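You operate a simulated robot arm through the tools that you are given. There is no shell and no other tool. Be economical: measure what you need, move in short steps, check, and stop when the job is done.

You run a simulated two-armed robot. Do the job below in one go: nothing can be reset, and whatever is moved stays where it is left.

Task
On the right end of the packing table, fold the cloth in half, so that it is half as long.
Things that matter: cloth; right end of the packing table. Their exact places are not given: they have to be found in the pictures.

The check looks at the end state, three seconds after you hand in, the way a careful person would. Anything else that was tipped, shoved, dropped, spilled or broken makes it a failure. Flat cloth is picked up by pressing the open fingertips on it (5 to 10 N) and closing them slowly along it; thin cloth reads only 2 to 8 mm in the jaws.

Robot
Two 7-joint arms with two-finger parallel grippers on one trunk, on a base that drives. Base frame: it is fixed to the floor where the robot stands at the start and does not move with it; the origin is under the middle of the robot, x ahead of it, y to its left, z up. Lengths are in m, angles in rad, forces in N, time in s.
The left shoulder is at the start at [0.052, 0.186, 1.042], the right one opposite. Places, roughly: right end of the packing table [0.6, 0.1, 0.8]. Payload 3.43 kg a hand.
Tool frame (each hand has its own): the origin (TCP) lies between the finger pads and is the grasp point; the fingertips stand 0.034 m ahead of it; z points along the fingers, y is the line along which they close. The gripper opens to 0.128 m. The fingers are 0.024 m wide and 0.012 m thick; the gripper's body (0.048 by 0.13 m) begins 0.096 m behind the TCP.
Orientation is that of the tool frame in the base frame, as a unit quaternion [x, y, z, w]. With the fingers straight down and closing along the base's y, the tool's x points along the base's -x, its y along +y and its z along -z.

Tools
- The arms move only by the tool send_rows. It takes "left_targets", "right_targets" or both (then of equal length, played together; a hand with none holds still); each is one flat list of numbers, 7 for each row, row after row: the finger opening in m, from 0 to 0.128, then the shift along the base's x, y, z in units of 20 mm (1.0 is 20 mm), then the turn, a rotation vector about the base's x, y, z in units of 5 degrees (1.0 is 5 degrees). In form: [claw, dx, dy, dz, wx, wy, wz, claw, dx, dy, dz, wx, wy, wz, ...]. A call has 1 to 8 rows; each row shifts and turns the commanded pose from where the row before left it. A call with a number of a shift or a turn outside -1 to 1 is refused whole. Each row takes 0.2 s and may step no farther than 0.05 m and 0.15 rad from the row before; otherwise, or with a gripper value out of range, the whole call is refused. A pose out of reach is approached as far as the arm can. The call stops where the force on the tool passes 40 N (or 10 N more than at its start, if that is more) or the arm is blocked; 0.2 s more then pass. Each finger travels about 0.153 m/s and halts on what it meets, pressing with about 43 N; the grip force reading is that of the motor and also rises with nothing between the fingers. The clock runs only during rows and for 0.2 s after the last one: add rows that do not move to give the fingers time. The reply holds the time, the measured pose of the TCP, the force on the tool along the base axes, the opening and the grip force, in the units named above and with some noise.
- Cameras (640 x 400 px; columns grow to the right, rows downward): "scene" is now at [0.101, 0.0394, 1.2501]; the picture's right is [0.14, -0.99, 0.03], its down [-0.76, -0.12, -0.64] and it looks along [0.63, 0.07, -0.77] (base axes); focal length 252 px, centre (320, 200). "left" rides on the left gripper at [0.076, 0.011, -0.16] in its tool frame; the picture's right is [-0.15, 0.99, 0.00], its down [-0.88, -0.13, -0.46] and it looks along [-0.45, -0.07, 0.89] (tool axes); focal length 234 px, centre (320, 200). "right" rides on the right gripper at [0.076, -0.011, -0.16] in its tool frame; the picture's right is [0.15, 0.99, 0.00], its down [-0.88, 0.13, -0.46] and it looks along [-0.45, 0.07, 0.89] (tool axes); focal length 234 px, centre (320, 200).
- grab_frame(camera): a new picture of that camera. It takes no simulated time.
- lift_body(by): slides the trunk up (or, below 0, down) by that many m; the arms and the scene camera ride with it, the base frame stays. It gives what a move gives, with no picture.
- base_move(legs): drives the robot by 1 to 6 legs, each [ahead, left, turn to the left] in m, m and rad, along the robot's own axes; the way and the turn of a leg run together, so that a leg with both is an arc; at most 1.5 m and 3.142 rad a leg. The arms and the cameras ride along, it lands a little off, and it stops where it bumps. It gives what a move gives.
- turn_head(pan, tilt): turns the head with the scene camera to pan (to the left, within 1.501 rad either way) and tilt (down, from -0.506 to 1.204), counted from straight ahead of the robot. It gives what a move gives.
- probe_pixels(camera, pixels): for up to 12 pixels [column, row] of the newest picture of that camera ("zoom" is the newest enlarged one), the place [x, y, z] in the base frame of the surface seen there, good to about 0.002 m. It takes no simulated time.
- inspect(camera, box): a new picture of the part [left, top, right, bottom] of that camera's present view, enlarged. It takes no simulated time.
- sign_off(): hands the job in; it is judged then, once.

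Go step by step. Measure first, check grasps and placings, and put right what went wrong. The budget is 80 turns and 70 pictures, counting those below and the enlarged ones. Unless the task says otherwise, let go and move clear before handing in, and close with one line.

The tools are called after ">>>" as name(argument=value, ...) on one line, values as JSON. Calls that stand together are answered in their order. send_rows: Moves the arms, as the interface text tells. Its arguments: {"type":"object","properties":{"left_targets":{"type":"array"},"right_targets":{"type":"array"}},"required":[]} The other tools are called the same way: lift_body (by) slides the trunk up or down; base_move (legs) drives the base; turn_head (pan, tilt) turns the head that bears the scene camera; grab_frame (camera) takes a picture; probe_pixels (camera, pixels) gives the place of the surface under pixels of a picture; inspect (camera, box) takes an enlarged picture of a part of a camera's view; sign_off () hands the job in.

At the start:

```text
t: 0.0
left_eef_pos: [0.5233, 0.2909, 0.9416]
left_orientation: [0.001, 1.0, -0.012, 0.008]
left_contact_force: [0.3, 0.0, 0.7]
left_gripper_width: 0.128
left_finger_force: 0.0
right_eef_pos: [0.6654, -0.2183, 0.9318]
right_orientation: [-0.001, 1.0, -0.012, 0.011]
right_contact_force: [-0.4, 0.3, -0.1]
right_gripper_width: 0.128
right_finger_force: 0.2
trunk travel left (down, up): [-0.525, 0.415]
robot x, y, heading: [-0.0033, 0.0016, 0.0]
head pan, tilt: [0.14, 0.895]
```

scene: 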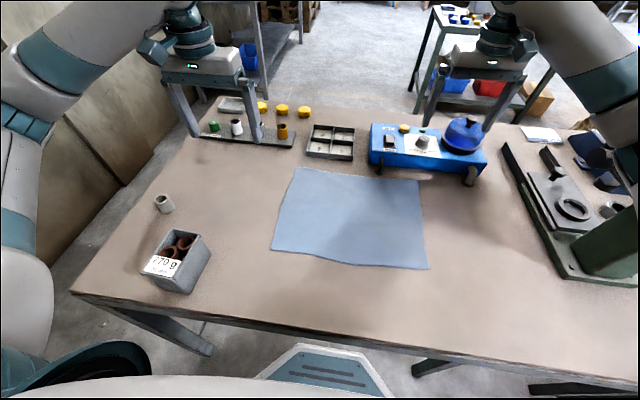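
right: 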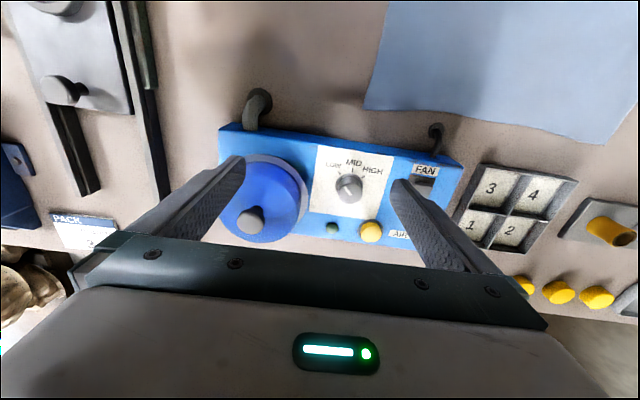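
left: 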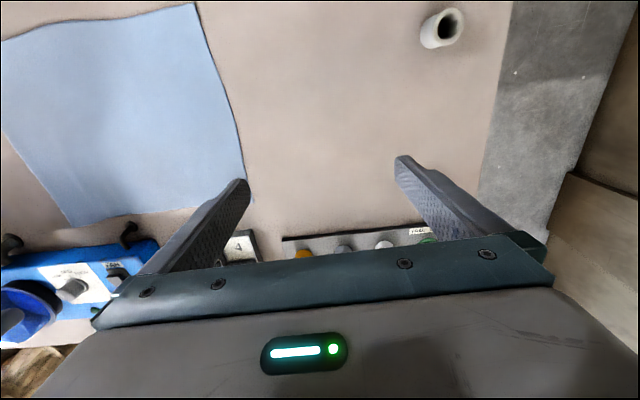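

The blue cloth is seen in the scene picture with corners near (296,168), (418,180), (428,268), (272,250). I measure these first.

>>> probe_pixels(camera="scene", pixels=[[297, 170], [416, 181], [426, 267], [274, 249], [350, 215], [355, 175], [350, 262], [286, 210], [421, 225], [250, 220], [375, 178], [470, 180]])

>>> inspect(camera="scene", box=[240, 140, 460, 290])

```text
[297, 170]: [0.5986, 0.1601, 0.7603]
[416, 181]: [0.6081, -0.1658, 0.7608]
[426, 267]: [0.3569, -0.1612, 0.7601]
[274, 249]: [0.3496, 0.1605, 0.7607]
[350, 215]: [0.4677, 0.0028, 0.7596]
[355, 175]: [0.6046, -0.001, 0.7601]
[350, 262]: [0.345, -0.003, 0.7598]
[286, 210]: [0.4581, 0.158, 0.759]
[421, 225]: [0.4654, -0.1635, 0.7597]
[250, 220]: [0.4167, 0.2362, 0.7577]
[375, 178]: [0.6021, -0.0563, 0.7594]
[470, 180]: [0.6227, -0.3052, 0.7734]
```

```text
2.67 times, centred on (350, 215) of scene
```

zoom: 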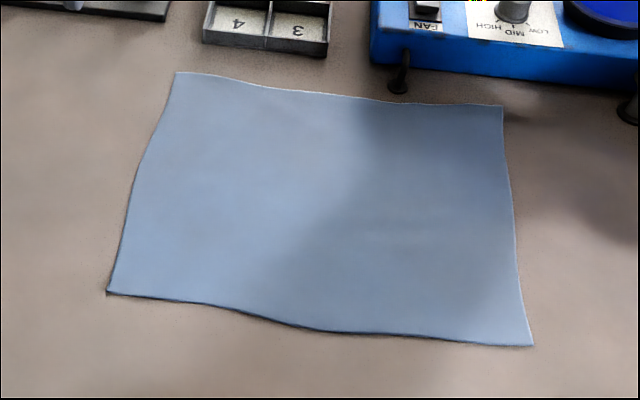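

The cloth is about 0.325 m long along y (−0.163 to 0.16) and 0.25 m along x, so I'll bring one y-end onto the other with a hand on each corner. I want the robot standing obliquely so the arms don't cross, so I'll check the room to the left and right.

>>> turn_head(pan=1.0, tilt=0.8)

>>> grab_frame(camera="scene")

>>> turn_head(pan=-0.8, tilt=0.8)

>>> grab_frame(camera="scene")

```text
t: 1.2
left_eef_pos: [0.5221, 0.2918, 0.9416]
left_orientation: [0.0, 1.0, -0.011, 0.009]
left_contact_force: [0.2, 0.0, 1.3]
left_gripper_width: 0.1279
left_finger_force: 0.0
right_eef_pos: [0.6651, -0.2172, 0.9326]
right_orientation: [-0.003, 1.0, -0.01, 0.012]
right_contact_force: [-0.1, 0.5, 0.6]
right_gripper_width: 0.1281
right_finger_force: 0.1
trunk travel left (down, up): [-0.525, 0.415]
robot x, y, heading: [-0.0, 0.0018, 0.006]
head pan, tilt: [1.0, 0.799]
```

```text
65 pictures are left
```

scene: 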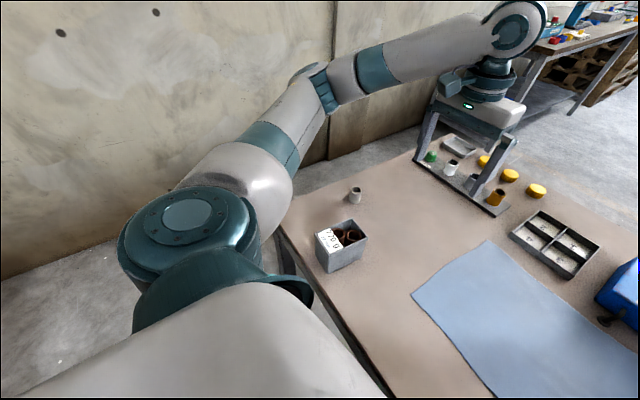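

```text
t: 3.0
left_eef_pos: [0.522, 0.2916, 0.941]
left_orientation: [0.0, 1.0, -0.011, 0.008]
left_contact_force: [-0.1, 0.2, 0.2]
left_gripper_width: 0.128
left_finger_force: 0.1
right_eef_pos: [0.6648, -0.2183, 0.932]
right_orientation: [-0.003, 1.0, -0.01, 0.011]
right_contact_force: [0.0, 0.3, -0.1]
right_gripper_width: 0.1282
right_finger_force: 0.2
trunk travel left (down, up): [-0.525, 0.415]
robot x, y, heading: [-0.0017, -0.0017, 0.004]
head pan, tilt: [-0.799, 0.799]
```

```text
64 pictures are left
```

scene: 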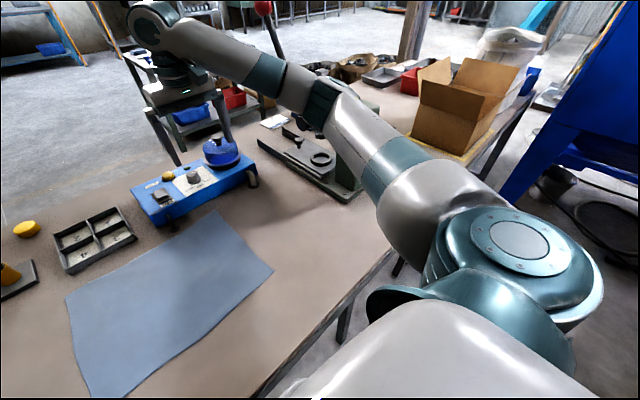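

The wall lies to the left and the tall press to the right. I look left again to measure how far the wall is from the left arm.

>>> turn_head(pan=1.0, tilt=0.8)

>>> grab_frame(camera="scene")

>>> probe_pixels(camera="scene", pixels=[[60, 150], [250, 60], [190, 180], [320, 75], [285, 230], [340, 330], [490, 130], [330, 240], [500, 20], [575, 270], [620, 275], [355, 190]])

```text
t: 4.8
left_eef_pos: [0.5232, 0.2911, 0.9397]
left_orientation: [0.0, 1.0, -0.011, 0.008]
left_contact_force: [-0.5, -0.3, 0.4]
left_gripper_width: 0.128
left_finger_force: 0.1
right_eef_pos: [0.666, -0.2173, 0.9331]
right_orientation: [-0.003, 1.0, -0.011, 0.013]
right_contact_force: [-0.3, 0.5, -0.1]
right_gripper_width: 0.1277
right_finger_force: 0.1
trunk travel left (down, up): [-0.525, 0.415]
robot x, y, heading: [-0.0008, 0.0034, 0.0]
head pan, tilt: [1.0, 0.799]
```

```text
63 pictures are left
```

scene: 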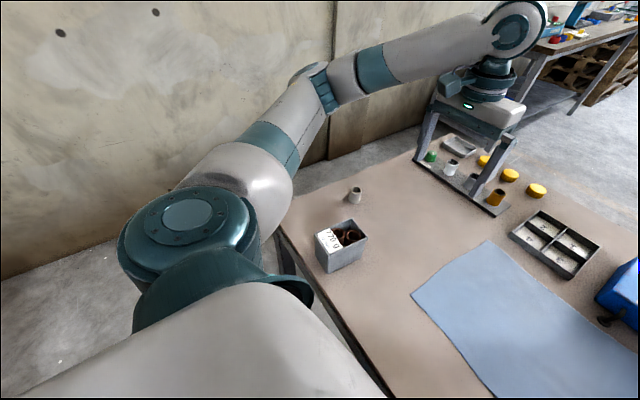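

```text
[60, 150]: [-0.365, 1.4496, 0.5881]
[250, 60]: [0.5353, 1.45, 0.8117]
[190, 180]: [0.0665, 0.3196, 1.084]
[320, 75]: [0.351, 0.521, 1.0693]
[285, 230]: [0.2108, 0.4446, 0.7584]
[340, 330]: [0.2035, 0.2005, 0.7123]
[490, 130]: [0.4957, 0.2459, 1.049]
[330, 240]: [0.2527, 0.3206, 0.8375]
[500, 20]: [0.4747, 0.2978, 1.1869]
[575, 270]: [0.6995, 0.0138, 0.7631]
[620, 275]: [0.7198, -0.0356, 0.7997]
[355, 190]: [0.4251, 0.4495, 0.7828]
```

The wall is far off (y = 1.45) and the table front edge is at x ≈ 0.21, so there is room. I back off, shift left 0.3 m and turn right 0.7 rad.

>>> base_move(legs=[[-0.1, 0, 0], [0, 0.3, 0], [0, 0, -0.7]])

>>> turn_head(pan=0.1, tilt=0.8)

>>> grab_frame(camera="scene")

```text
t: 9.4
left_eef_pos: [0.4869, 0.1547, 0.9376]
left_orientation: [0.343, 0.939, 0.001, 0.001]
left_contact_force: [-0.3, 0.4, 0.0]
left_gripper_width: 0.1279
left_finger_force: 0.0
right_eef_pos: [0.2669, -0.3257, 0.9141]
right_orientation: [0.343, 0.939, -0.001, 0.003]
right_contact_force: [0.4, 0.5, 0.0]
right_gripper_width: 0.1282
right_finger_force: 0.0
trunk travel left (down, up): [-0.525, 0.415]
robot x, y, heading: [-0.1003, 0.2926, -0.701]
head pan, tilt: [1.0, 0.799]
```

```text
t: 10.6
left_eef_pos: [0.4877, 0.1564, 0.9376]
left_orientation: [0.344, 0.939, 0.0, 0.0]
left_contact_force: [0.5, 0.3, -0.1]
left_gripper_width: 0.128
left_finger_force: 0.0
right_eef_pos: [0.2675, -0.3253, 0.9132]
right_orientation: [0.343, 0.939, 0.0, 0.002]
right_contact_force: [0.1, -0.1, -0.3]
right_gripper_width: 0.1282
right_finger_force: 0.0
trunk travel left (down, up): [-0.525, 0.415]
robot x, y, heading: [-0.0992, 0.2947, -0.706]
head pan, tilt: [0.099, 0.799]
```

```text
62 pictures are left
```

scene: 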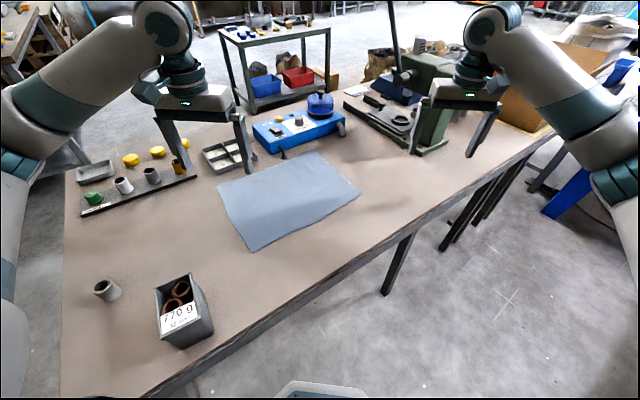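

The base stands at (−0.10, 0.295) with heading −0.70, and both arms are clear. I bring the left hand towards the far right corner and the right hand towards the near right corner, turning them +40° so they close along y.

>>> send_rows(left_targets=[0.04, 0.62, -1, -0.2, 0, 0, 1, 0.04, 0.62, -1, -0.2, 0, 0, 1, 0.04, 0.62, -1, -0.2, 0, 0, 1, 0.04, 0.62, -1, -0.2, 0, 0, 1, 0.04, 0.62, -1, -0.2, 0, 0, 1, 0.04, 0.62, -1, -0.2, 0, 0, 1, 0.04, 0.62, -1, -0.2, 0, 0, 1, 0.04, 0.62, -1, -0.2, 0, 0, 1], right_targets=[0.04, 0.6, 0.6, 0, 0, 0, 1, 0.04, 0.6, 0.6, 0, 0, 0, 1, 0.04, 0.6, 0.6, 0, 0, 0, 1, 0.04, 0.6, 0.6, 0, 0, 0, 1, 0.04, 0.6, 0.6, 0, 0, 0, 1, 0.04, 0.6, 0.6, 0, 0, 0, 1, 0.04, 0.6, 0.6, 0, 0, 0, 1, 0.04, 0.6, 0.6, 0, 0, 0, 1])

>>> grab_frame(camera="scene")

```text
t: 12.4
left_eef_pos: [0.5868, -0.0036, 0.905]
left_orientation: [0.001, 1.0, 0.001, -0.001]
left_contact_force: [-0.5, -0.9, -0.7]
left_gripper_width: 0.04
left_finger_force: 0.0
right_eef_pos: [0.3652, -0.2274, 0.9136]
right_orientation: [0.0, 1.0, 0.001, 0.002]
right_contact_force: [-0.5, 0.6, 0.5]
right_gripper_width: 0.04
right_finger_force: 0.0
trunk travel left (down, up): [-0.525, 0.415]
robot x, y, heading: [-0.1023, 0.2953, -0.697]
head pan, tilt: [0.099, 0.799]
```

```text
61 pictures are left
```

scene: 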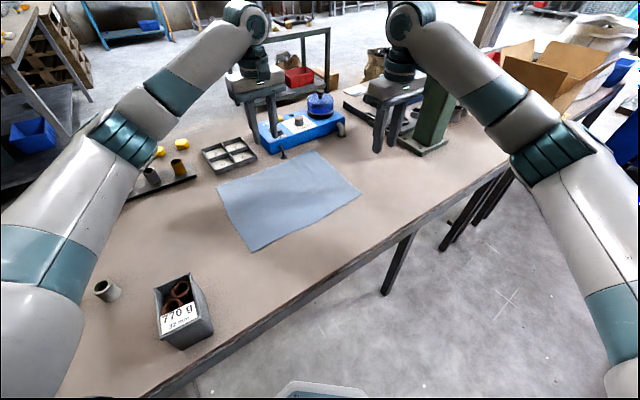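

Both hands point straight down and close along y. I move to above the corners, with fingertips about 40 mm above the cloth.

>>> send_rows(left_targets=[0.04, 0, -0.9, -0.5, 0, 0, 0, 0.04, 0, -0.9, -0.5, 0, 0, 0, 0.04, 0, -0.9, -0.5, 0, 0, 0, 0.04, 0, -0.9, -0.5, 0, 0, 0, 0.04, 0, -0.9, -0.5, 0, 0, 0, 0.04, 0, -0.9, -0.5, 0, 0, 0, 0.04, 0, -0.9, -0.5, 0, 0, 0, 0.04, 0, 0, 0, 0, 0, 0], right_targets=[0.04, 0.07, 0.7, -0.55, 0, 0, 0, 0.04, 0.07, 0.7, -0.55, 0, 0, 0, 0.04, 0.07, 0.7, -0.55, 0, 0, 0, 0.04, 0.07, 0.7, -0.55, 0, 0, 0, 0.04, 0.07, 0.7, -0.55, 0, 0, 0, 0.04, 0.07, 0.7, -0.55, 0, 0, 0, 0.04, 0.07, 0.7, -0.55, 0, 0, 0, 0.04, 0, 0, 0, 0, 0, 0])

>>> inspect(camera="scene", box=[200, 60, 440, 260])

>>> grab_frame(camera="left")

>>> grab_frame(camera="right")

```text
t: 14.2
left_eef_pos: [0.5882, -0.1286, 0.8335]
left_orientation: [0.002, 1.0, 0.0, 0.0]
left_contact_force: [0.6, 0.2, 0.1]
left_gripper_width: 0.0398
left_finger_force: 0.1
right_eef_pos: [0.3734, -0.129, 0.8393]
right_orientation: [0.0, 1.0, 0.001, 0.003]
right_contact_force: [-0.1, 0.3, -0.4]
right_gripper_width: 0.0403
right_finger_force: 0.1
trunk travel left (down, up): [-0.525, 0.415]
robot x, y, heading: [-0.0979, 0.2951, -0.699]
head pan, tilt: [0.099, 0.799]
```

```text
2.00 times, centred on (320, 160) of scene
```

zoom: 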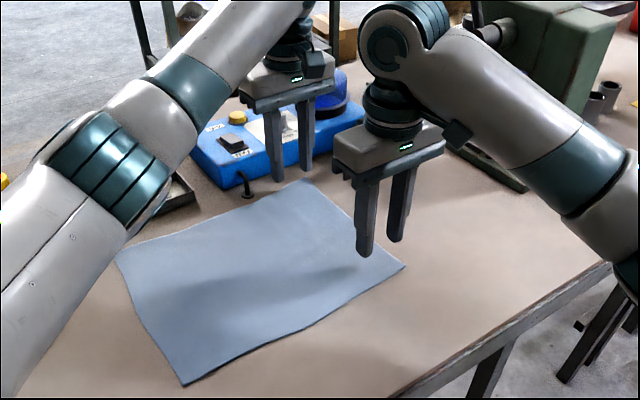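

```text
59 pictures are left
```

left: 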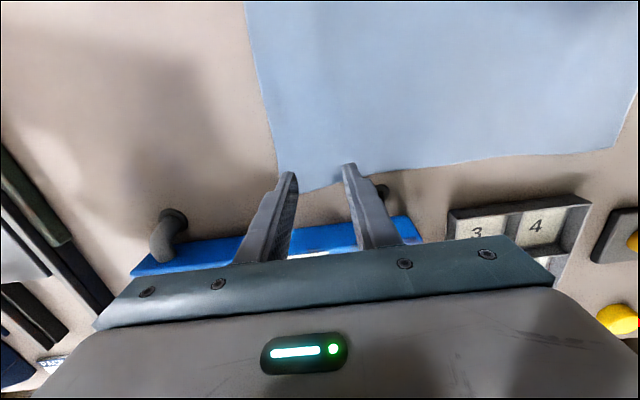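

```text
58 pictures are left
```

right: 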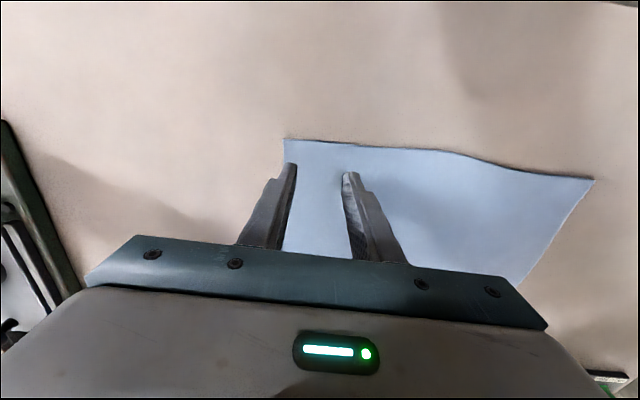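

The fingers hover near both right corners. I check the edge positions in the hand pictures before pressing down.

>>> probe_pixels(camera="left", pixels=[[274, 150], [265, 100], [310, 186], [400, 170], [320, 150], [380, 192]])

>>> probe_pixels(camera="right", pixels=[[288, 143], [288, 158], [320, 143], [400, 151], [320, 190]])

```text
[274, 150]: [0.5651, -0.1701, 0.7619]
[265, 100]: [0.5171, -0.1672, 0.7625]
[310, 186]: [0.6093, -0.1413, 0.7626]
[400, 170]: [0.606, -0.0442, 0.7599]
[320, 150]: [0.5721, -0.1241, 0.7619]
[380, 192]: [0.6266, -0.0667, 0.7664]
```

```text
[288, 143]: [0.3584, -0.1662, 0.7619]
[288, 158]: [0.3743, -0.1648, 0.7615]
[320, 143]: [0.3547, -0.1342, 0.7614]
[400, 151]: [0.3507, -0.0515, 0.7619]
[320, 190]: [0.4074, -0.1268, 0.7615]
```

The edge is at y ≈ −0.167, so I shift 5 mm outwards and go down to just above contact.

>>> send_rows(left_targets=[0.04, 0, -0.25, -0.6, 0, 0, 0, 0.04, 0, 0, -0.6, 0, 0, 0, 0.04, 0, 0, -0.4, 0, 0, 0, 0.04, 0, 0, -0.15, 0, 0, 0, 0.04, 0, 0, 0, 0, 0, 0], right_targets=[0.04, 0.15, -0.25, -0.7, 0, 0, 0, 0.04, 0, 0, -0.7, 0, 0, 0, 0.04, 0, 0, -0.5, 0, 0, 0, 0.04, 0, 0, -0.15, 0, 0, 0, 0.04, 0, 0, 0, 0, 0, 0])

```text
t: 15.4
left_eef_pos: [0.5893, -0.1338, 0.8003]
left_orientation: [0.002, 1.0, -0.001, 0.0]
left_contact_force: [0.2, 0.1, -0.1]
left_gripper_width: 0.0398
left_finger_force: 0.0
right_eef_pos: [0.3778, -0.1338, 0.7965]
right_orientation: [0.001, 1.0, -0.001, 0.003]
right_contact_force: [1.1, 0.1, 0.2]
right_gripper_width: 0.0402
right_finger_force: 0.1
trunk travel left (down, up): [-0.525, 0.415]
robot x, y, heading: [-0.0991, 0.298, -0.697]
head pan, tilt: [0.099, 0.799]
```

No contact yet, so I go down a few more millimetres in small steps.

>>> send_rows(left_targets=[0.04, 0, 0, -0.15, 0, 0, 0, 0.04, 0, 0, -0.15, 0, 0, 0, 0.04, 0, 0, 0, 0, 0, 0], right_targets=[0.04, 0, 0, -0.1, 0, 0, 0, 0.04, 0, 0, 0, 0, 0, 0, 0.04, 0, 0, 0, 0, 0, 0])

```text
t: 16.2
left_eef_pos: [0.5849, -0.1344, 0.7964]
left_orientation: [0.003, 1.0, 0.0, 0.001]
left_contact_force: [-0.4, 0.3, 3.8]
left_gripper_width: 0.0396
left_finger_force: 0.0
right_eef_pos: [0.376, -0.1353, 0.7964]
right_orientation: [0.001, 1.0, 0.0, 0.003]
right_contact_force: [1.8, -1.4, 9.6]
right_gripper_width: 0.0401
right_finger_force: 0.1
trunk travel left (down, up): [-0.525, 0.415]
robot x, y, heading: [-0.1002, 0.2972, -0.702]
head pan, tilt: [0.099, 0.799]
```

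Contact: the right hand presses with 9.6 N and the left with 3.8 N. I lower the left by 1 mm more and close slowly.

>>> send_rows(left_targets=[0.04, 0, 0, -0.06, 0, 0, 0, 0.035, 0, 0, 0, 0, 0, 0, 0.03, 0, 0, 0, 0, 0, 0, 0.025, 0, 0, 0, 0, 0, 0, 0.02, 0, 0, 0, 0, 0, 0], right_targets=[0.04, 0, 0, 0, 0, 0, 0, 0.035, 0, 0, 0, 0, 0, 0, 0.03, 0, 0, 0, 0, 0, 0, 0.025, 0, 0, 0, 0, 0, 0, 0.02, 0, 0, 0, 0, 0, 0])

>>> inspect(camera="scene", box=[200, 60, 440, 260])

```text
t: 17.4
left_eef_pos: [0.5857, -0.1353, 0.7954]
left_orientation: [0.002, 1.0, 0.0, 0.001]
left_contact_force: [0.1, 0.2, 7.9]
left_gripper_width: 0.0191
left_finger_force: 0.1
right_eef_pos: [0.3751, -0.1341, 0.7951]
right_orientation: [0.0, 1.0, 0.0, 0.004]
right_contact_force: [1.1, 0.3, 10.7]
right_gripper_width: 0.0186
right_finger_force: 0.1
trunk travel left (down, up): [-0.525, 0.415]
robot x, y, heading: [-0.1, 0.2942, -0.701]
head pan, tilt: [0.099, 0.799]
```

```text
2.00 times, centred on (320, 160) of scene
```

zoom: 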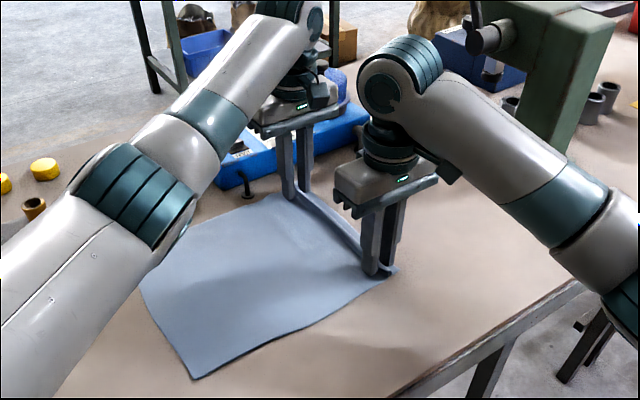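

A ridge of cloth rises between the fingers of both hands. I go on closing fully.

>>> send_rows(left_targets=[0.015, 0, 0, 0, 0, 0, 0, 0.01, 0, 0, 0, 0, 0, 0, 0.005, 0, 0, 0, 0, 0, 0, 0, 0, 0, 0, 0, 0, 0, 0, 0, 0, 0, 0, 0, 0, 0, 0, 0, 0, 0, 0, 0], right_targets=[0.015, 0, 0, 0, 0, 0, 0, 0.01, 0, 0, 0, 0, 0, 0, 0.005, 0, 0, 0, 0, 0, 0, 0, 0, 0, 0, 0, 0, 0, 0, 0, 0, 0, 0, 0, 0, 0, 0, 0, 0, 0, 0, 0])

```text
t: 18.8
left_eef_pos: [0.5865, -0.1335, 0.7944]
left_orientation: [0.001, 1.0, -0.001, 0.0]
left_contact_force: [-1.9, 0.4, 9.2]
left_gripper_width: 0.0022
left_finger_force: 36.9
right_eef_pos: [0.377, -0.1343, 0.7961]
right_orientation: [0.002, 1.0, -0.001, 0.004]
right_contact_force: [1.0, -2.0, 11.4]
right_gripper_width: 0.0059
right_finger_force: 39.4
trunk travel left (down, up): [-0.525, 0.415]
robot x, y, heading: [-0.0983, 0.2966, -0.701]
head pan, tilt: [0.099, 0.799]
```

Widths read 2.2 mm (left) and 5.9 mm (right). I lift both by 40 mm and check.

>>> send_rows(left_targets=[0, 0, 0.2, 0.5, 0, 0, 0, 0, 0, 0.2, 0.5, 0, 0, 0, 0, 0, 0.2, 0.5, 0, 0, 0, 0, 0, 0.2, 0.5, 0, 0, 0], right_targets=[0, 0, 0.2, 0.5, 0, 0, 0, 0, 0, 0.2, 0.5, 0, 0, 0, 0, 0, 0.2, 0.5, 0, 0, 0, 0, 0, 0.2, 0.5, 0, 0, 0])

>>> inspect(camera="scene", box=[200, 60, 440, 260])

>>> grab_frame(camera="left")

>>> grab_frame(camera="right")

```text
t: 19.8
left_eef_pos: [0.5869, -0.119, 0.8334]
left_orientation: [0.002, 1.0, 0.0, 0.0]
left_contact_force: [-1.8, 1.3, 0.5]
left_gripper_width: 0.0023
left_finger_force: 37.3
right_eef_pos: [0.3747, -0.1205, 0.8335]
right_orientation: [0.001, 1.0, 0.0, 0.002]
right_contact_force: [1.9, -0.2, -0.3]
right_gripper_width: 0.0056
right_finger_force: 39.5
trunk travel left (down, up): [-0.525, 0.415]
robot x, y, heading: [-0.102, 0.2951, -0.701]
head pan, tilt: [0.099, 0.799]
```

```text
2.00 times, centred on (320, 160) of scene
```

zoom: 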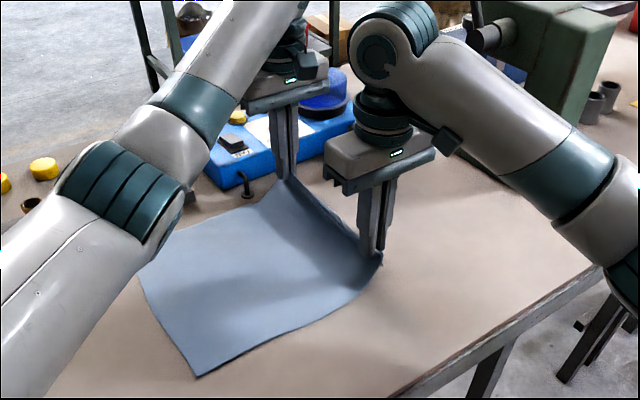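

```text
55 pictures are left
```

left: 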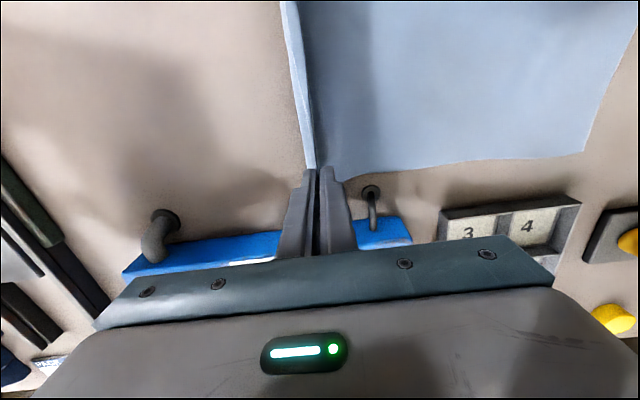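

```text
54 pictures are left
```

right: 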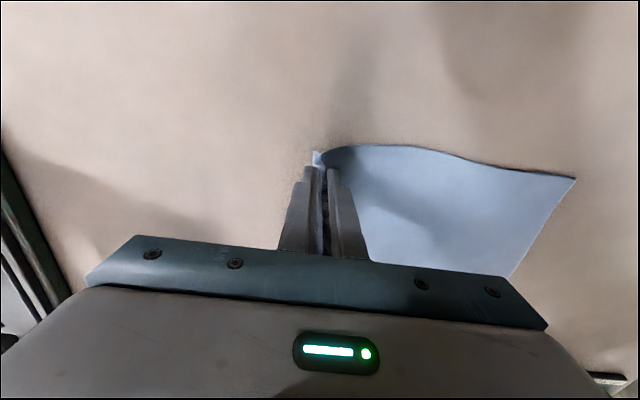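

Both corners are held (jaws 2–6 mm, cloth lifted along the whole edge). I carry them on an arc towards +y, first half.

>>> send_rows(left_targets=[0, 0, 0.5, 1, 0, 0, 0, 0, 0, 0.7, 0.9, 0, 0, 0, 0, 0, 0.8, 0.8, 0, 0, 0, 0, 0, 0.9, 0.6, 0, 0, 0, 0, 0, 1, 0.4, 0, 0, 0, 0, 0, 1, 0.2, 0, 0, 0, 0, 0, 1, 0, 0, 0, 0, 0, 0, 1, 0, 0, 0, 0], right_targets=[0, 0, 0.5, 1, 0, 0, 0, 0, 0, 0.7, 0.9, 0, 0, 0, 0, 0, 0.8, 0.8, 0, 0, 0, 0, 0, 0.9, 0.6, 0, 0, 0, 0, 0, 1, 0.4, 0, 0, 0, 0, 0, 1, 0.2, 0, 0, 0, 0, 0, 1, 0, 0, 0, 0, 0, 0, 1, 0, 0, 0, 0])

>>> grab_frame(camera="scene")

>>> grab_frame(camera="right")

```text
t: 21.6
left_eef_pos: [0.5884, 0.0186, 0.9116]
left_orientation: [0.002, 1.0, 0.001, 0.001]
left_contact_force: [-1.9, 0.3, 0.1]
left_gripper_width: 0.0021
left_finger_force: 37.5
right_eef_pos: [0.3761, 0.0193, 0.912]
right_orientation: [0.001, 1.0, -0.001, 0.003]
right_contact_force: [1.6, -0.7, 0.5]
right_gripper_width: 0.0058
right_finger_force: 40.9
trunk travel left (down, up): [-0.525, 0.415]
robot x, y, heading: [-0.098, 0.2955, -0.698]
head pan, tilt: [0.099, 0.799]
```

```text
53 pictures are left
```

scene: 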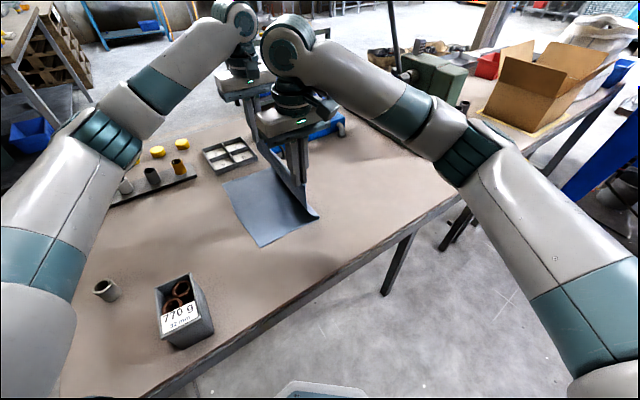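

```text
52 pictures are left
```

right: 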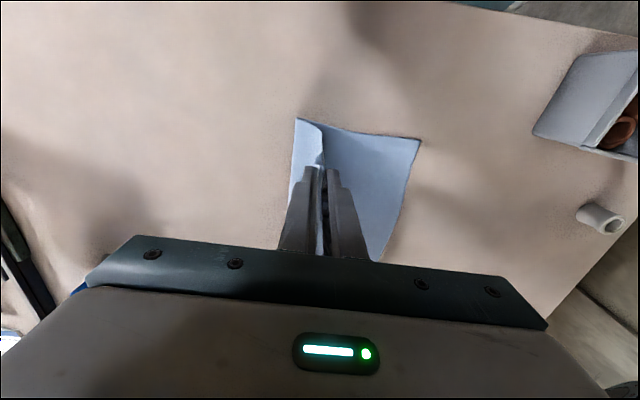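

The cloth is half raised and still lies at its left end. I measure where the lower half lies and how long the held flap is.

>>> probe_pixels(camera="right", pixels=[[297, 122], [293, 180], [305, 123], [320, 140], [330, 135], [415, 142], [400, 200], [310, 160], [316, 130]])

>>> inspect(camera="scene", box=[200, 120, 360, 260])

```text
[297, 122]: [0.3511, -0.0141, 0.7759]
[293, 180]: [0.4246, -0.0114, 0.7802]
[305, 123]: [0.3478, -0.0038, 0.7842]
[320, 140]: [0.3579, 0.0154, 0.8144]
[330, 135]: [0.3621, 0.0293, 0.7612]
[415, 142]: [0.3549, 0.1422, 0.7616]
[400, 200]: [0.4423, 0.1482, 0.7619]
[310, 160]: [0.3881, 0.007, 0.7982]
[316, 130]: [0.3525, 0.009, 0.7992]
```

```text
2.86 times, centred on (280, 190) of scene
```

zoom: 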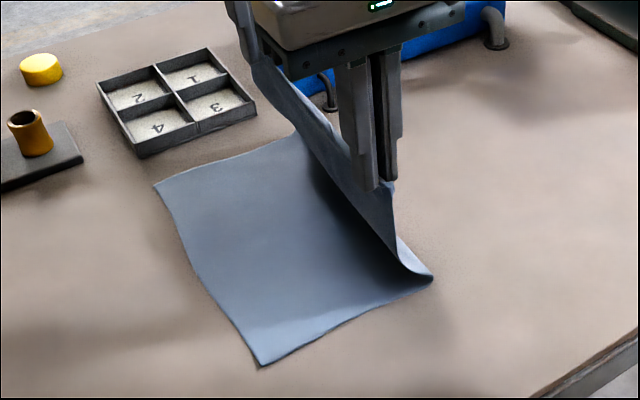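

The lower half stays put with the fold near y ≈ −0.014. I continue the arc down to y ≈ 0.147, tilting the hands 30° so the edge lays outwards.

>>> send_rows(left_targets=[0, 0, 1, -0.2, -0.75, 0, 0, 0, 0, 1, -0.3, -0.75, 0, 0, 0, 0, 1, -0.5, -0.75, 0, 0, 0, 0, 1, -0.7, -0.75, 0, 0, 0, 0, 0.8, -0.9, -0.75, 0, 0, 0, 0, 0.7, -0.9, -0.75, 0, 0, 0, 0, 0.5, -0.6, -0.75, 0, 0, 0, 0, 0.4, -0.3, -0.75, 0, 0], right_targets=[0, 0, 1, -0.2, -0.75, 0, 0, 0, 0, 1, -0.3, -0.75, 0, 0, 0, 0, 1, -0.5, -0.75, 0, 0, 0, 0, 1, -0.7, -0.75, 0, 0, 0, 0, 0.8, -0.9, -0.75, 0, 0, 0, 0, 0.7, -0.9, -0.75, 0, 0, 0, 0, 0.5, -0.6, -0.75, 0, 0, 0, 0, 0.4, -0.3, -0.75, 0, 0])

>>> inspect(camera="scene", box=[160, 80, 360, 280])

>>> grab_frame(camera="right")

>>> grab_frame(camera="left")

```text
t: 23.4
left_eef_pos: [0.5863, 0.1492, 0.8236]
left_orientation: [0.002, 0.966, -0.259, 0.001]
left_contact_force: [-0.6, -0.3, 0.0]
left_gripper_width: 0.0021
left_finger_force: 37.2
right_eef_pos: [0.3774, 0.1474, 0.8237]
right_orientation: [0.001, 0.966, -0.259, 0.003]
right_contact_force: [0.9, -0.6, 0.0]
right_gripper_width: 0.0023
right_finger_force: 36.7
trunk travel left (down, up): [-0.525, 0.415]
robot x, y, heading: [-0.1013, 0.294, -0.703]
head pan, tilt: [0.099, 0.799]
```

```text
2.00 times, centred on (260, 180) of scene
```

zoom: 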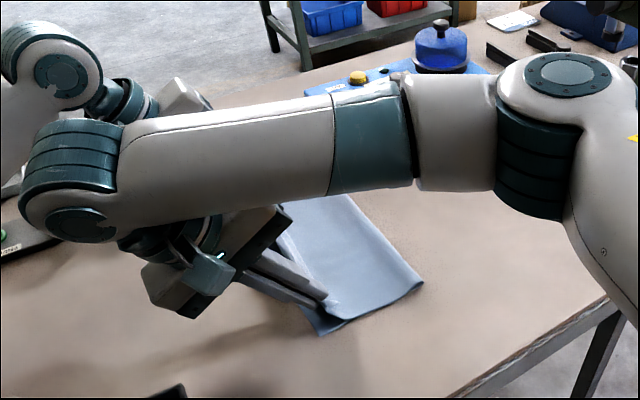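

```text
49 pictures are left
```

right: 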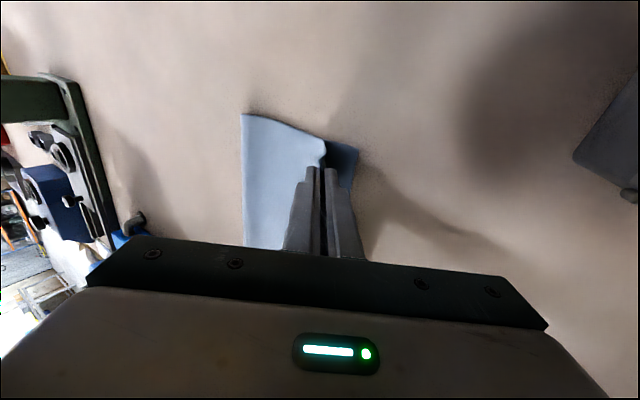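

```text
48 pictures are left
```

left: 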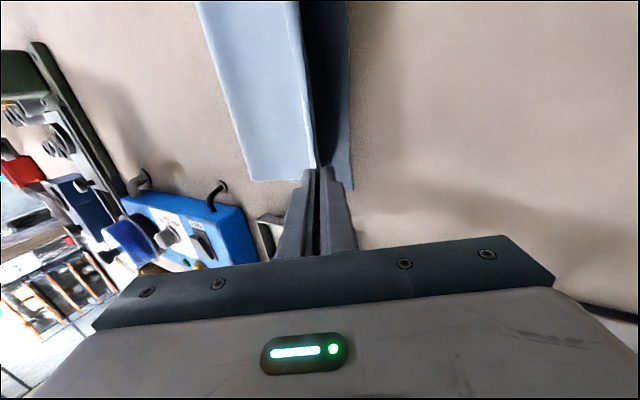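

The right jaw now reads 2.3 mm, so both hands hold single-layer edges, and the bottom edge shows just beyond the fingers ((355,165) in right, (348,180) in left). I measure the offsets.

>>> probe_pixels(camera="right", pixels=[[243, 118], [246, 220], [354, 155], [347, 180], [318, 150], [300, 140], [323, 150]])

>>> probe_pixels(camera="left", pixels=[[345, 185], [346, 100], [312, 160], [305, 80], [253, 175], [225, 80], [302, 50]])

```text
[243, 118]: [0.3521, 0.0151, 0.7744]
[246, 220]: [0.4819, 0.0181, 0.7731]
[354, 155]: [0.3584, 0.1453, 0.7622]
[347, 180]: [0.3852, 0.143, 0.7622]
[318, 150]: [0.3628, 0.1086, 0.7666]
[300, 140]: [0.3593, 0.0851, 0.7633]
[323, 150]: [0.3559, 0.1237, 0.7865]
```

```text
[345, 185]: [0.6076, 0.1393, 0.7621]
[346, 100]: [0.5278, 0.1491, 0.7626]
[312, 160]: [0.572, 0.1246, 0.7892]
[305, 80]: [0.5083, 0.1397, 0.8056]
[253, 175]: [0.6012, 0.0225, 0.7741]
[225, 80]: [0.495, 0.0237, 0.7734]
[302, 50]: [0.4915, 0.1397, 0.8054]
```

The edge stands about 2–3 cm inside the jaws, leaning to +y. I tilt 15° more and lower it onto the bottom layer so it will fall outwards.

>>> send_rows(left_targets=[0, 0, 0.1, -0.4, -1, 0, 0, 0, 0, 0.1, -0.4, -1, 0, 0, 0, 0, 0.1, -0.3, -1, 0, 0, 0, 0, 0, 0, 0, 0, 0], right_targets=[0, 0, 0.1, -0.4, -1, 0, 0, 0, 0, 0.1, -0.4, -1, 0, 0, 0, 0, 0.1, -0.3, -1, 0, 0, 0, 0, 0, 0, 0, 0, 0])

>>> grab_frame(camera="right")

>>> grab_frame(camera="left")

```text
t: 24.4
left_eef_pos: [0.5778, 0.1491, 0.8004]
left_orientation: [0.007, 0.923, -0.384, -0.006]
left_contact_force: [-20.4, -6.1, -0.8]
left_gripper_width: 0.0021
left_finger_force: 37.0
right_eef_pos: [0.36, 0.1049, 0.8051]
right_orientation: [0.0, 0.925, -0.379, 0.009]
right_contact_force: [20.2, 4.3, -0.1]
right_gripper_width: 0.0024
right_finger_force: 36.8
right hand out of reach, approached as far as the arm can: row 1, 2, 3
trunk travel left (down, up): [-0.525, 0.415]
robot x, y, heading: [-0.1022, 0.2968, -0.698]
head pan, tilt: [0.099, 0.799]
stopped in row 4 (left hand): the force on the tool passed its limit (the readings are from after the stop); the commanded pose is now the measured one
```

```text
47 pictures are left
```

right: 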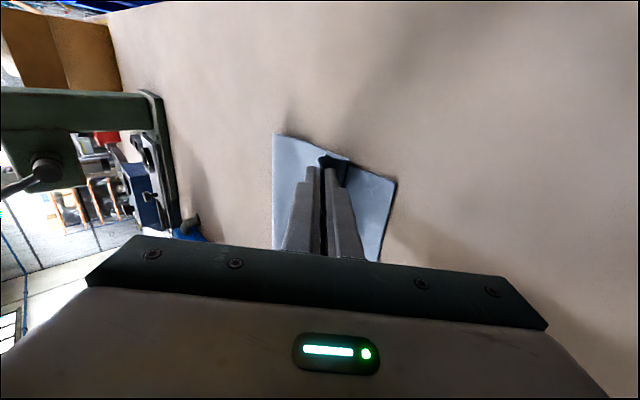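

```text
46 pictures are left
```

left: 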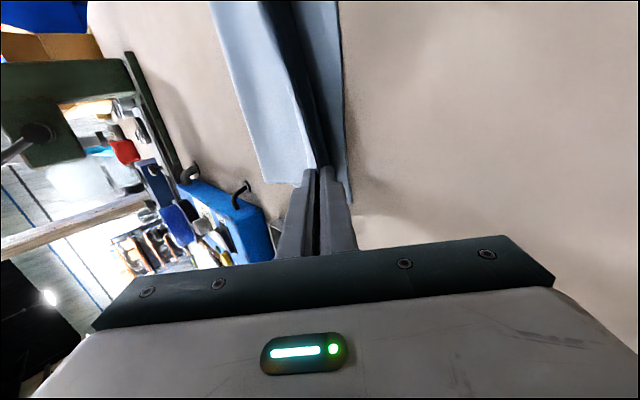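

The right hand ran out of reach with the extra tilt, slid 40 mm to −y and tugged the cloth (20 N). I turn both hands back to 30° or less and bring the right hand back to relieve the tension.

>>> send_rows(left_targets=[0, 0, 0, 0, 0.75, 0, 0, 0, 0, 0, 0, 0.75, 0, 0, 0, 0.2, 0, 0, 0.75, 0, 0, 0, 0.2, 0, 0, 0.75, 0, 0, 0, 0, 0, 0, 0, 0, 0], right_targets=[0, 0.2, 0.4, 0, 1, 0, 0, 0, 0.2, 0.5, 0, 1, 0, 0, 0, 0.2, 0.6, 0, 1, 0, 0, 0, 0.2, 0.6, 0, 1, 0, 0, 0, 0, 0, 0, 0, 0, 0])

>>> grab_frame(camera="right")

>>> grab_frame(camera="left")

```text
t: 25.6
left_eef_pos: [0.5894, 0.1526, 0.8009]
left_orientation: [0.003, 0.966, -0.259, -0.004]
left_contact_force: [-2.9, -0.1, 0.2]
left_gripper_width: 0.0023
left_finger_force: 36.9
right_eef_pos: [0.3731, 0.145, 0.804]
right_orientation: [0.001, 0.977, -0.214, 0.007]
right_contact_force: [2.8, 0.2, -0.7]
right_gripper_width: 0.0023
right_finger_force: 37.3
trunk travel left (down, up): [-0.525, 0.415]
robot x, y, heading: [-0.1024, 0.2985, -0.699]
head pan, tilt: [0.099, 0.799]
```

```text
45 pictures are left
```

right: 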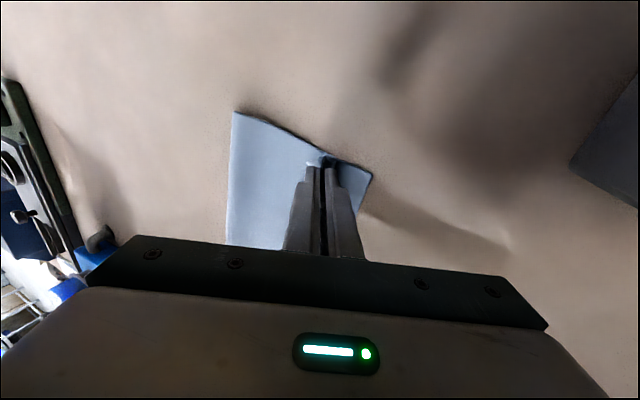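

```text
44 pictures are left
```

left: 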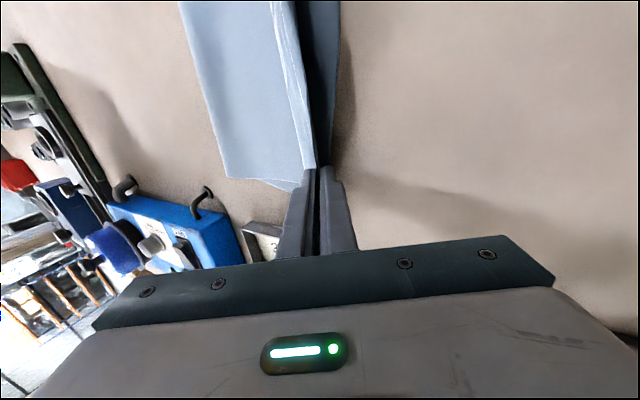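

Tension is back to about 3 N. I measure the fold and bottom edge again.

>>> probe_pixels(camera="right", pixels=[[235, 116], [229, 220], [370, 174], [345, 163], [362, 205], [290, 145], [318, 158]])

>>> probe_pixels(camera="left", pixels=[[330, 160], [337, 90], [310, 150], [300, 80], [228, 172], [200, 80], [290, 50]])

>>> inspect(camera="right", box=[200, 90, 400, 270])

```text
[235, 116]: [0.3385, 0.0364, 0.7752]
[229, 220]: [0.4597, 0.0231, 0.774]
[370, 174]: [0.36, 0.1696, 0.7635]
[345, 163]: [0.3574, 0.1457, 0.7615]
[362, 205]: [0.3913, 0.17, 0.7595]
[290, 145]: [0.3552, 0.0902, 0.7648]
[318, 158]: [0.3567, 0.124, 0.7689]
```

```text
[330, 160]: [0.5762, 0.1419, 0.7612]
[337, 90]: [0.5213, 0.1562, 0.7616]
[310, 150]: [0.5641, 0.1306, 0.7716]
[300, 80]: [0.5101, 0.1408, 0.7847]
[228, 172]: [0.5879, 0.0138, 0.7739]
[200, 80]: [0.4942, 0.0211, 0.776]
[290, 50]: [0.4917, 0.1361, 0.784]
```

```text
2.22 times, centred on (300, 180) of right
```

zoom: 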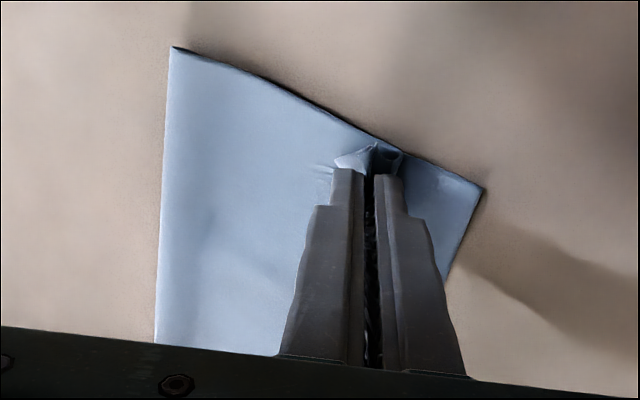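

The cloth is a bit skewed (bottom edge y 0.17 near, 0.142 far; ridge y 0.036/0.014). I release gently, back out along the fingers and look at the true state before correcting.

>>> send_rows(left_targets=[0.01, 0, 0, 0.1, 0, 0, 0, 0.02, 0, 0, 0.15, 0, 0, 0, 0.02, 0, 0.3, 0.5, 0, 0, 0, 0.02, 0, 0.5, 0.85, 0, 0, 0, 0.02, 0, 0.5, 0.85, 0, 0, 0, 0.02, 0, 0.5, 0.85, 0, 0, 0, 0.02, 0, 0, 1, 0, 0, 0, 0.02, 0, 0, 1, 0, 0, 0], right_targets=[0.01, 0, 0, 0.1, 0, 0, 0, 0.02, 0, 0, 0.15, 0, 0, 0, 0.02, 0, 0.3, 0.5, 0, 0, 0, 0.02, 0, 0.5, 0.85, 0, 0, 0, 0.02, 0, 0.5, 0.85, 0, 0, 0, 0.02, 0, 0.5, 0.85, 0, 0, 0, 0.02, 0, 0, 1, 0, 0, 0, 0.02, 0, 0, 1, 0, 0, 0])

>>> grab_frame(camera="right")

>>> grab_frame(camera="left")

>>> grab_frame(camera="scene")

```text
t: 27.4
left_eef_pos: [0.5903, 0.1868, 0.9069]
left_orientation: [0.005, 0.966, -0.26, -0.006]
left_contact_force: [-0.4, 0.0, -0.4]
left_gripper_width: 0.0198
left_finger_force: 0.0
right_eef_pos: [0.3734, 0.1809, 0.9121]
right_orientation: [0.001, 0.977, -0.213, 0.007]
right_contact_force: [-0.2, 0.3, -0.6]
right_gripper_width: 0.0202
right_finger_force: 0.1
trunk travel left (down, up): [-0.525, 0.415]
robot x, y, heading: [-0.0977, 0.2943, -0.705]
head pan, tilt: [0.099, 0.799]
```

```text
42 pictures are left
```

right: 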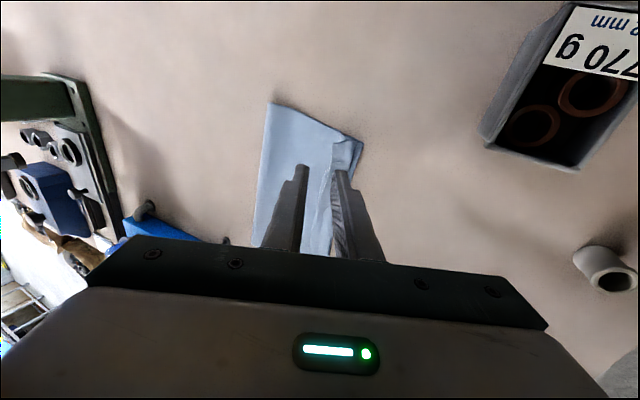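

```text
41 pictures are left
```

left: 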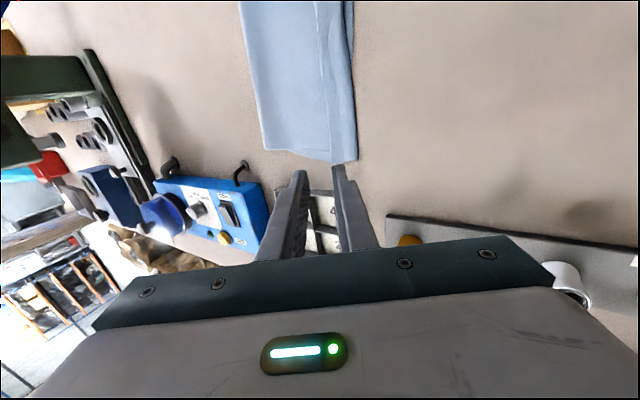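

```text
40 pictures are left
```

scene: 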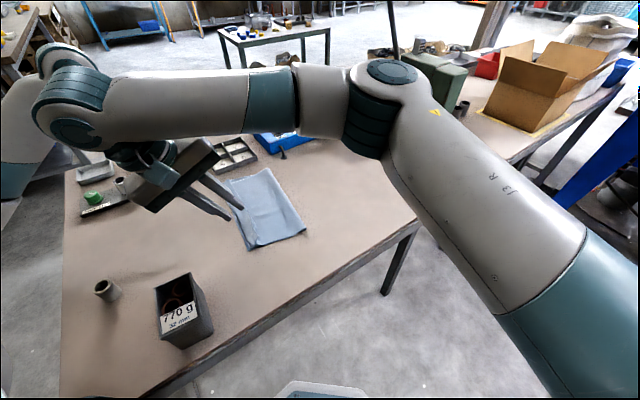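

Released. The folded cloth lies there, with a strip turned over along the open edge. I move both hands clear to see it.

>>> send_rows(left_targets=[0.04, 0, 0.5, 0.8, 0.7, 0, 0, 0.04, 0, 0.8, 0.5, 0.7, 0, 0, 0.04, 0, 0.8, 0.3, 0.7, 0, 0, 0.04, 0, 0.8, 0, 0.7, 0, 0, 0.04, 0, 0.8, 0, 0.7, 0, 0, 0.04, 0, 0.8, 0, 0.7, 0, 0, 0.04, 0, 0.8, 0, 0.7, 0, 0, 0.04, 0, 0.8, 0, 0.7, 0, 0], right_targets=[0.04, 0, 0, 0.6, 0.6, 0, 0, 0.04, -0.3, -0.8, 0.5, 0.6, 0, 0, 0.04, -0.3, -1, 0, 0.6, 0, 0, 0.04, -0.4, -1, 0, 0.6, 0, 0, 0.04, -0.4, -1, 0, 0.6, 0, 0, 0.04, -0.4, -1, 0, 0.6, 0, 0, 0.04, -0.4, -1, 0, 0.6, 0, 0, 0.04, -0.4, -1, 0, 0.6, 0, 0])

>>> grab_frame(camera="scene")

>>> inspect(camera="scene", box=[210, 150, 330, 270])

```text
t: 29.2
left_eef_pos: [0.5892, 0.3096, 0.9388]
left_orientation: [0.002, 1.0, -0.018, -0.006]
left_contact_force: [1.1, -0.8, 0.4]
left_gripper_width: 0.0401
left_finger_force: 0.0
right_eef_pos: [0.3232, 0.0448, 0.9317]
right_orientation: [0.002, 1.0, -0.005, 0.007]
right_contact_force: [0.2, -0.1, 0.1]
right_gripper_width: 0.0398
right_finger_force: 0.1
trunk travel left (down, up): [-0.525, 0.415]
robot x, y, heading: [-0.1013, 0.2959, -0.702]
head pan, tilt: [0.099, 0.799]
```

```text
39 pictures are left
```

scene: 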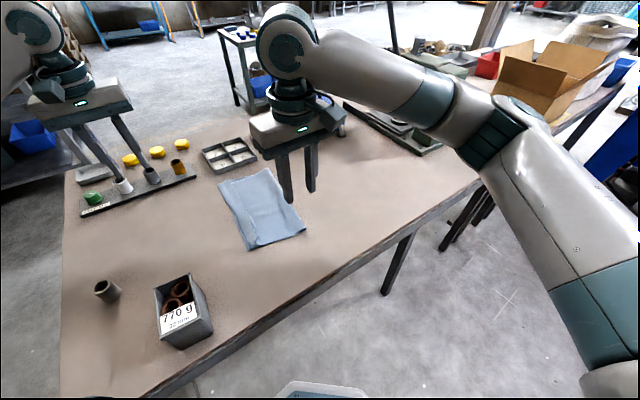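

```text
3.33 times, centred on (270, 210) of scene
```

zoom: 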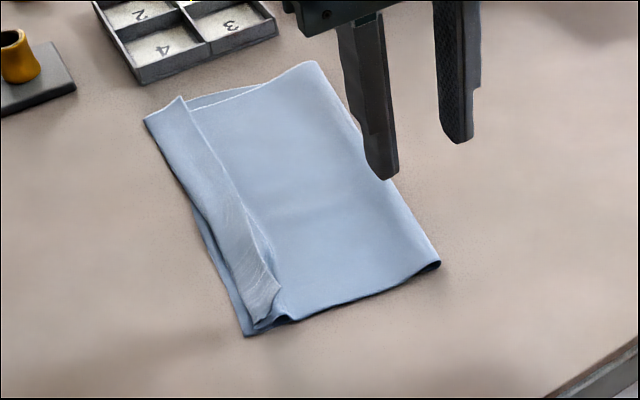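

The turned-back strip is a ~3 cm cuff of the upper layer lying on top. I measure crease, cuff edge, bottom edge and fold ridge.

>>> probe_pixels(camera="zoom", pixels=[[147, 120], [180, 98], [275, 290], [260, 322], [245, 332], [194, 215], [240, 215], [190, 170], [437, 263], [315, 65], [265, 260], [205, 98]])

```text
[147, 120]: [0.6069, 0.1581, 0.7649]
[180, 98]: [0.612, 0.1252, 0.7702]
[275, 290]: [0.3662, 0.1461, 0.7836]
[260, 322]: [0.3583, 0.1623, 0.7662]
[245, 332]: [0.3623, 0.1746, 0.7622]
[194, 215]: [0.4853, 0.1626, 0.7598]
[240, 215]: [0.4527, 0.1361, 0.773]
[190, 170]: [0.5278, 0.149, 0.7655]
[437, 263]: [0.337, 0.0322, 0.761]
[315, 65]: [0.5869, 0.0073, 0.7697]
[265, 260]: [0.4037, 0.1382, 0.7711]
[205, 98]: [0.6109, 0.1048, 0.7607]
```

Halves now: upper layer ≈ 0.184 m (with cuff), lower ≈ 0.141 m. I'll unroll the cuff by pressing closed fingertips on it and dragging to +y, then slide the upper layer back to centre the fold. First I approach above the cuff.

>>> send_rows(left_targets=[0, -0.12, -1, 0, 0, 0, 0, 0, -0.12, -1, -0.4, 0, 0, 0, 0, -0.12, -1, -0.8, 0, 0, 0, 0, -0.12, -1, -0.8, 0, 0, 0, 0, -0.12, -1, -0.8, 0, 0, 0, 0, -0.12, -1, -0.8, 0, 0, 0, 0, -0.12, -1, -0.8, 0, 0, 0, 0, -0.12, -1, -0.8, 0, 0, 0], right_targets=[0, 0.39, 0.65, -0.6, 0, 0, 0, 0, 0.39, 0.65, -0.6, 0, 0, 0, 0, 0.39, 0.65, -0.6, 0, 0, 0, 0, 0.39, 0.65, -0.6, 0, 0, 0, 0, 0.39, 0.65, -0.6, 0, 0, 0, 0, 0.39, 0.65, -0.6, 0, 0, 0, 0, 0.39, 0.65, -0.6, 0, 0, 0, 0, 0.39, 0.65, -0.6, 0, 0, 0])

>>> grab_frame(camera="right")

>>> grab_frame(camera="left")

```text
t: 31.0
left_eef_pos: [0.5725, 0.1492, 0.8355]
left_orientation: [0.002, 1.0, -0.018, -0.005]
left_contact_force: [-0.2, -0.6, 0.6]
left_gripper_width: 0.0
left_finger_force: 33.2
right_eef_pos: [0.384, 0.1509, 0.8352]
right_orientation: [0.002, 1.0, -0.006, 0.006]
right_contact_force: [0.1, 0.2, 0.0]
right_gripper_width: 0.0003
right_finger_force: 33.2
trunk travel left (down, up): [-0.525, 0.415]
robot x, y, heading: [-0.1017, 0.2961, -0.703]
head pan, tilt: [0.099, 0.799]
```

```text
37 pictures are left
```

right: 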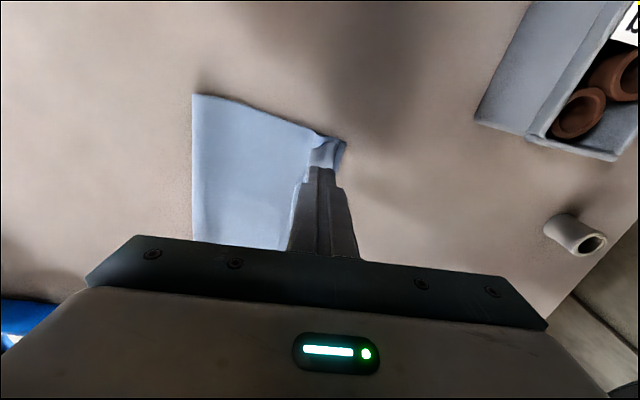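

```text
36 pictures are left
```

left: 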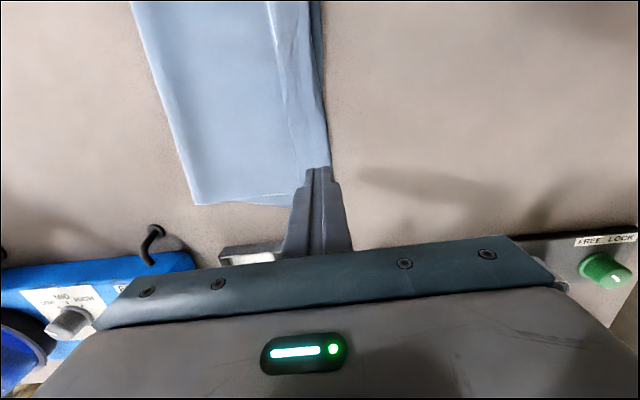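

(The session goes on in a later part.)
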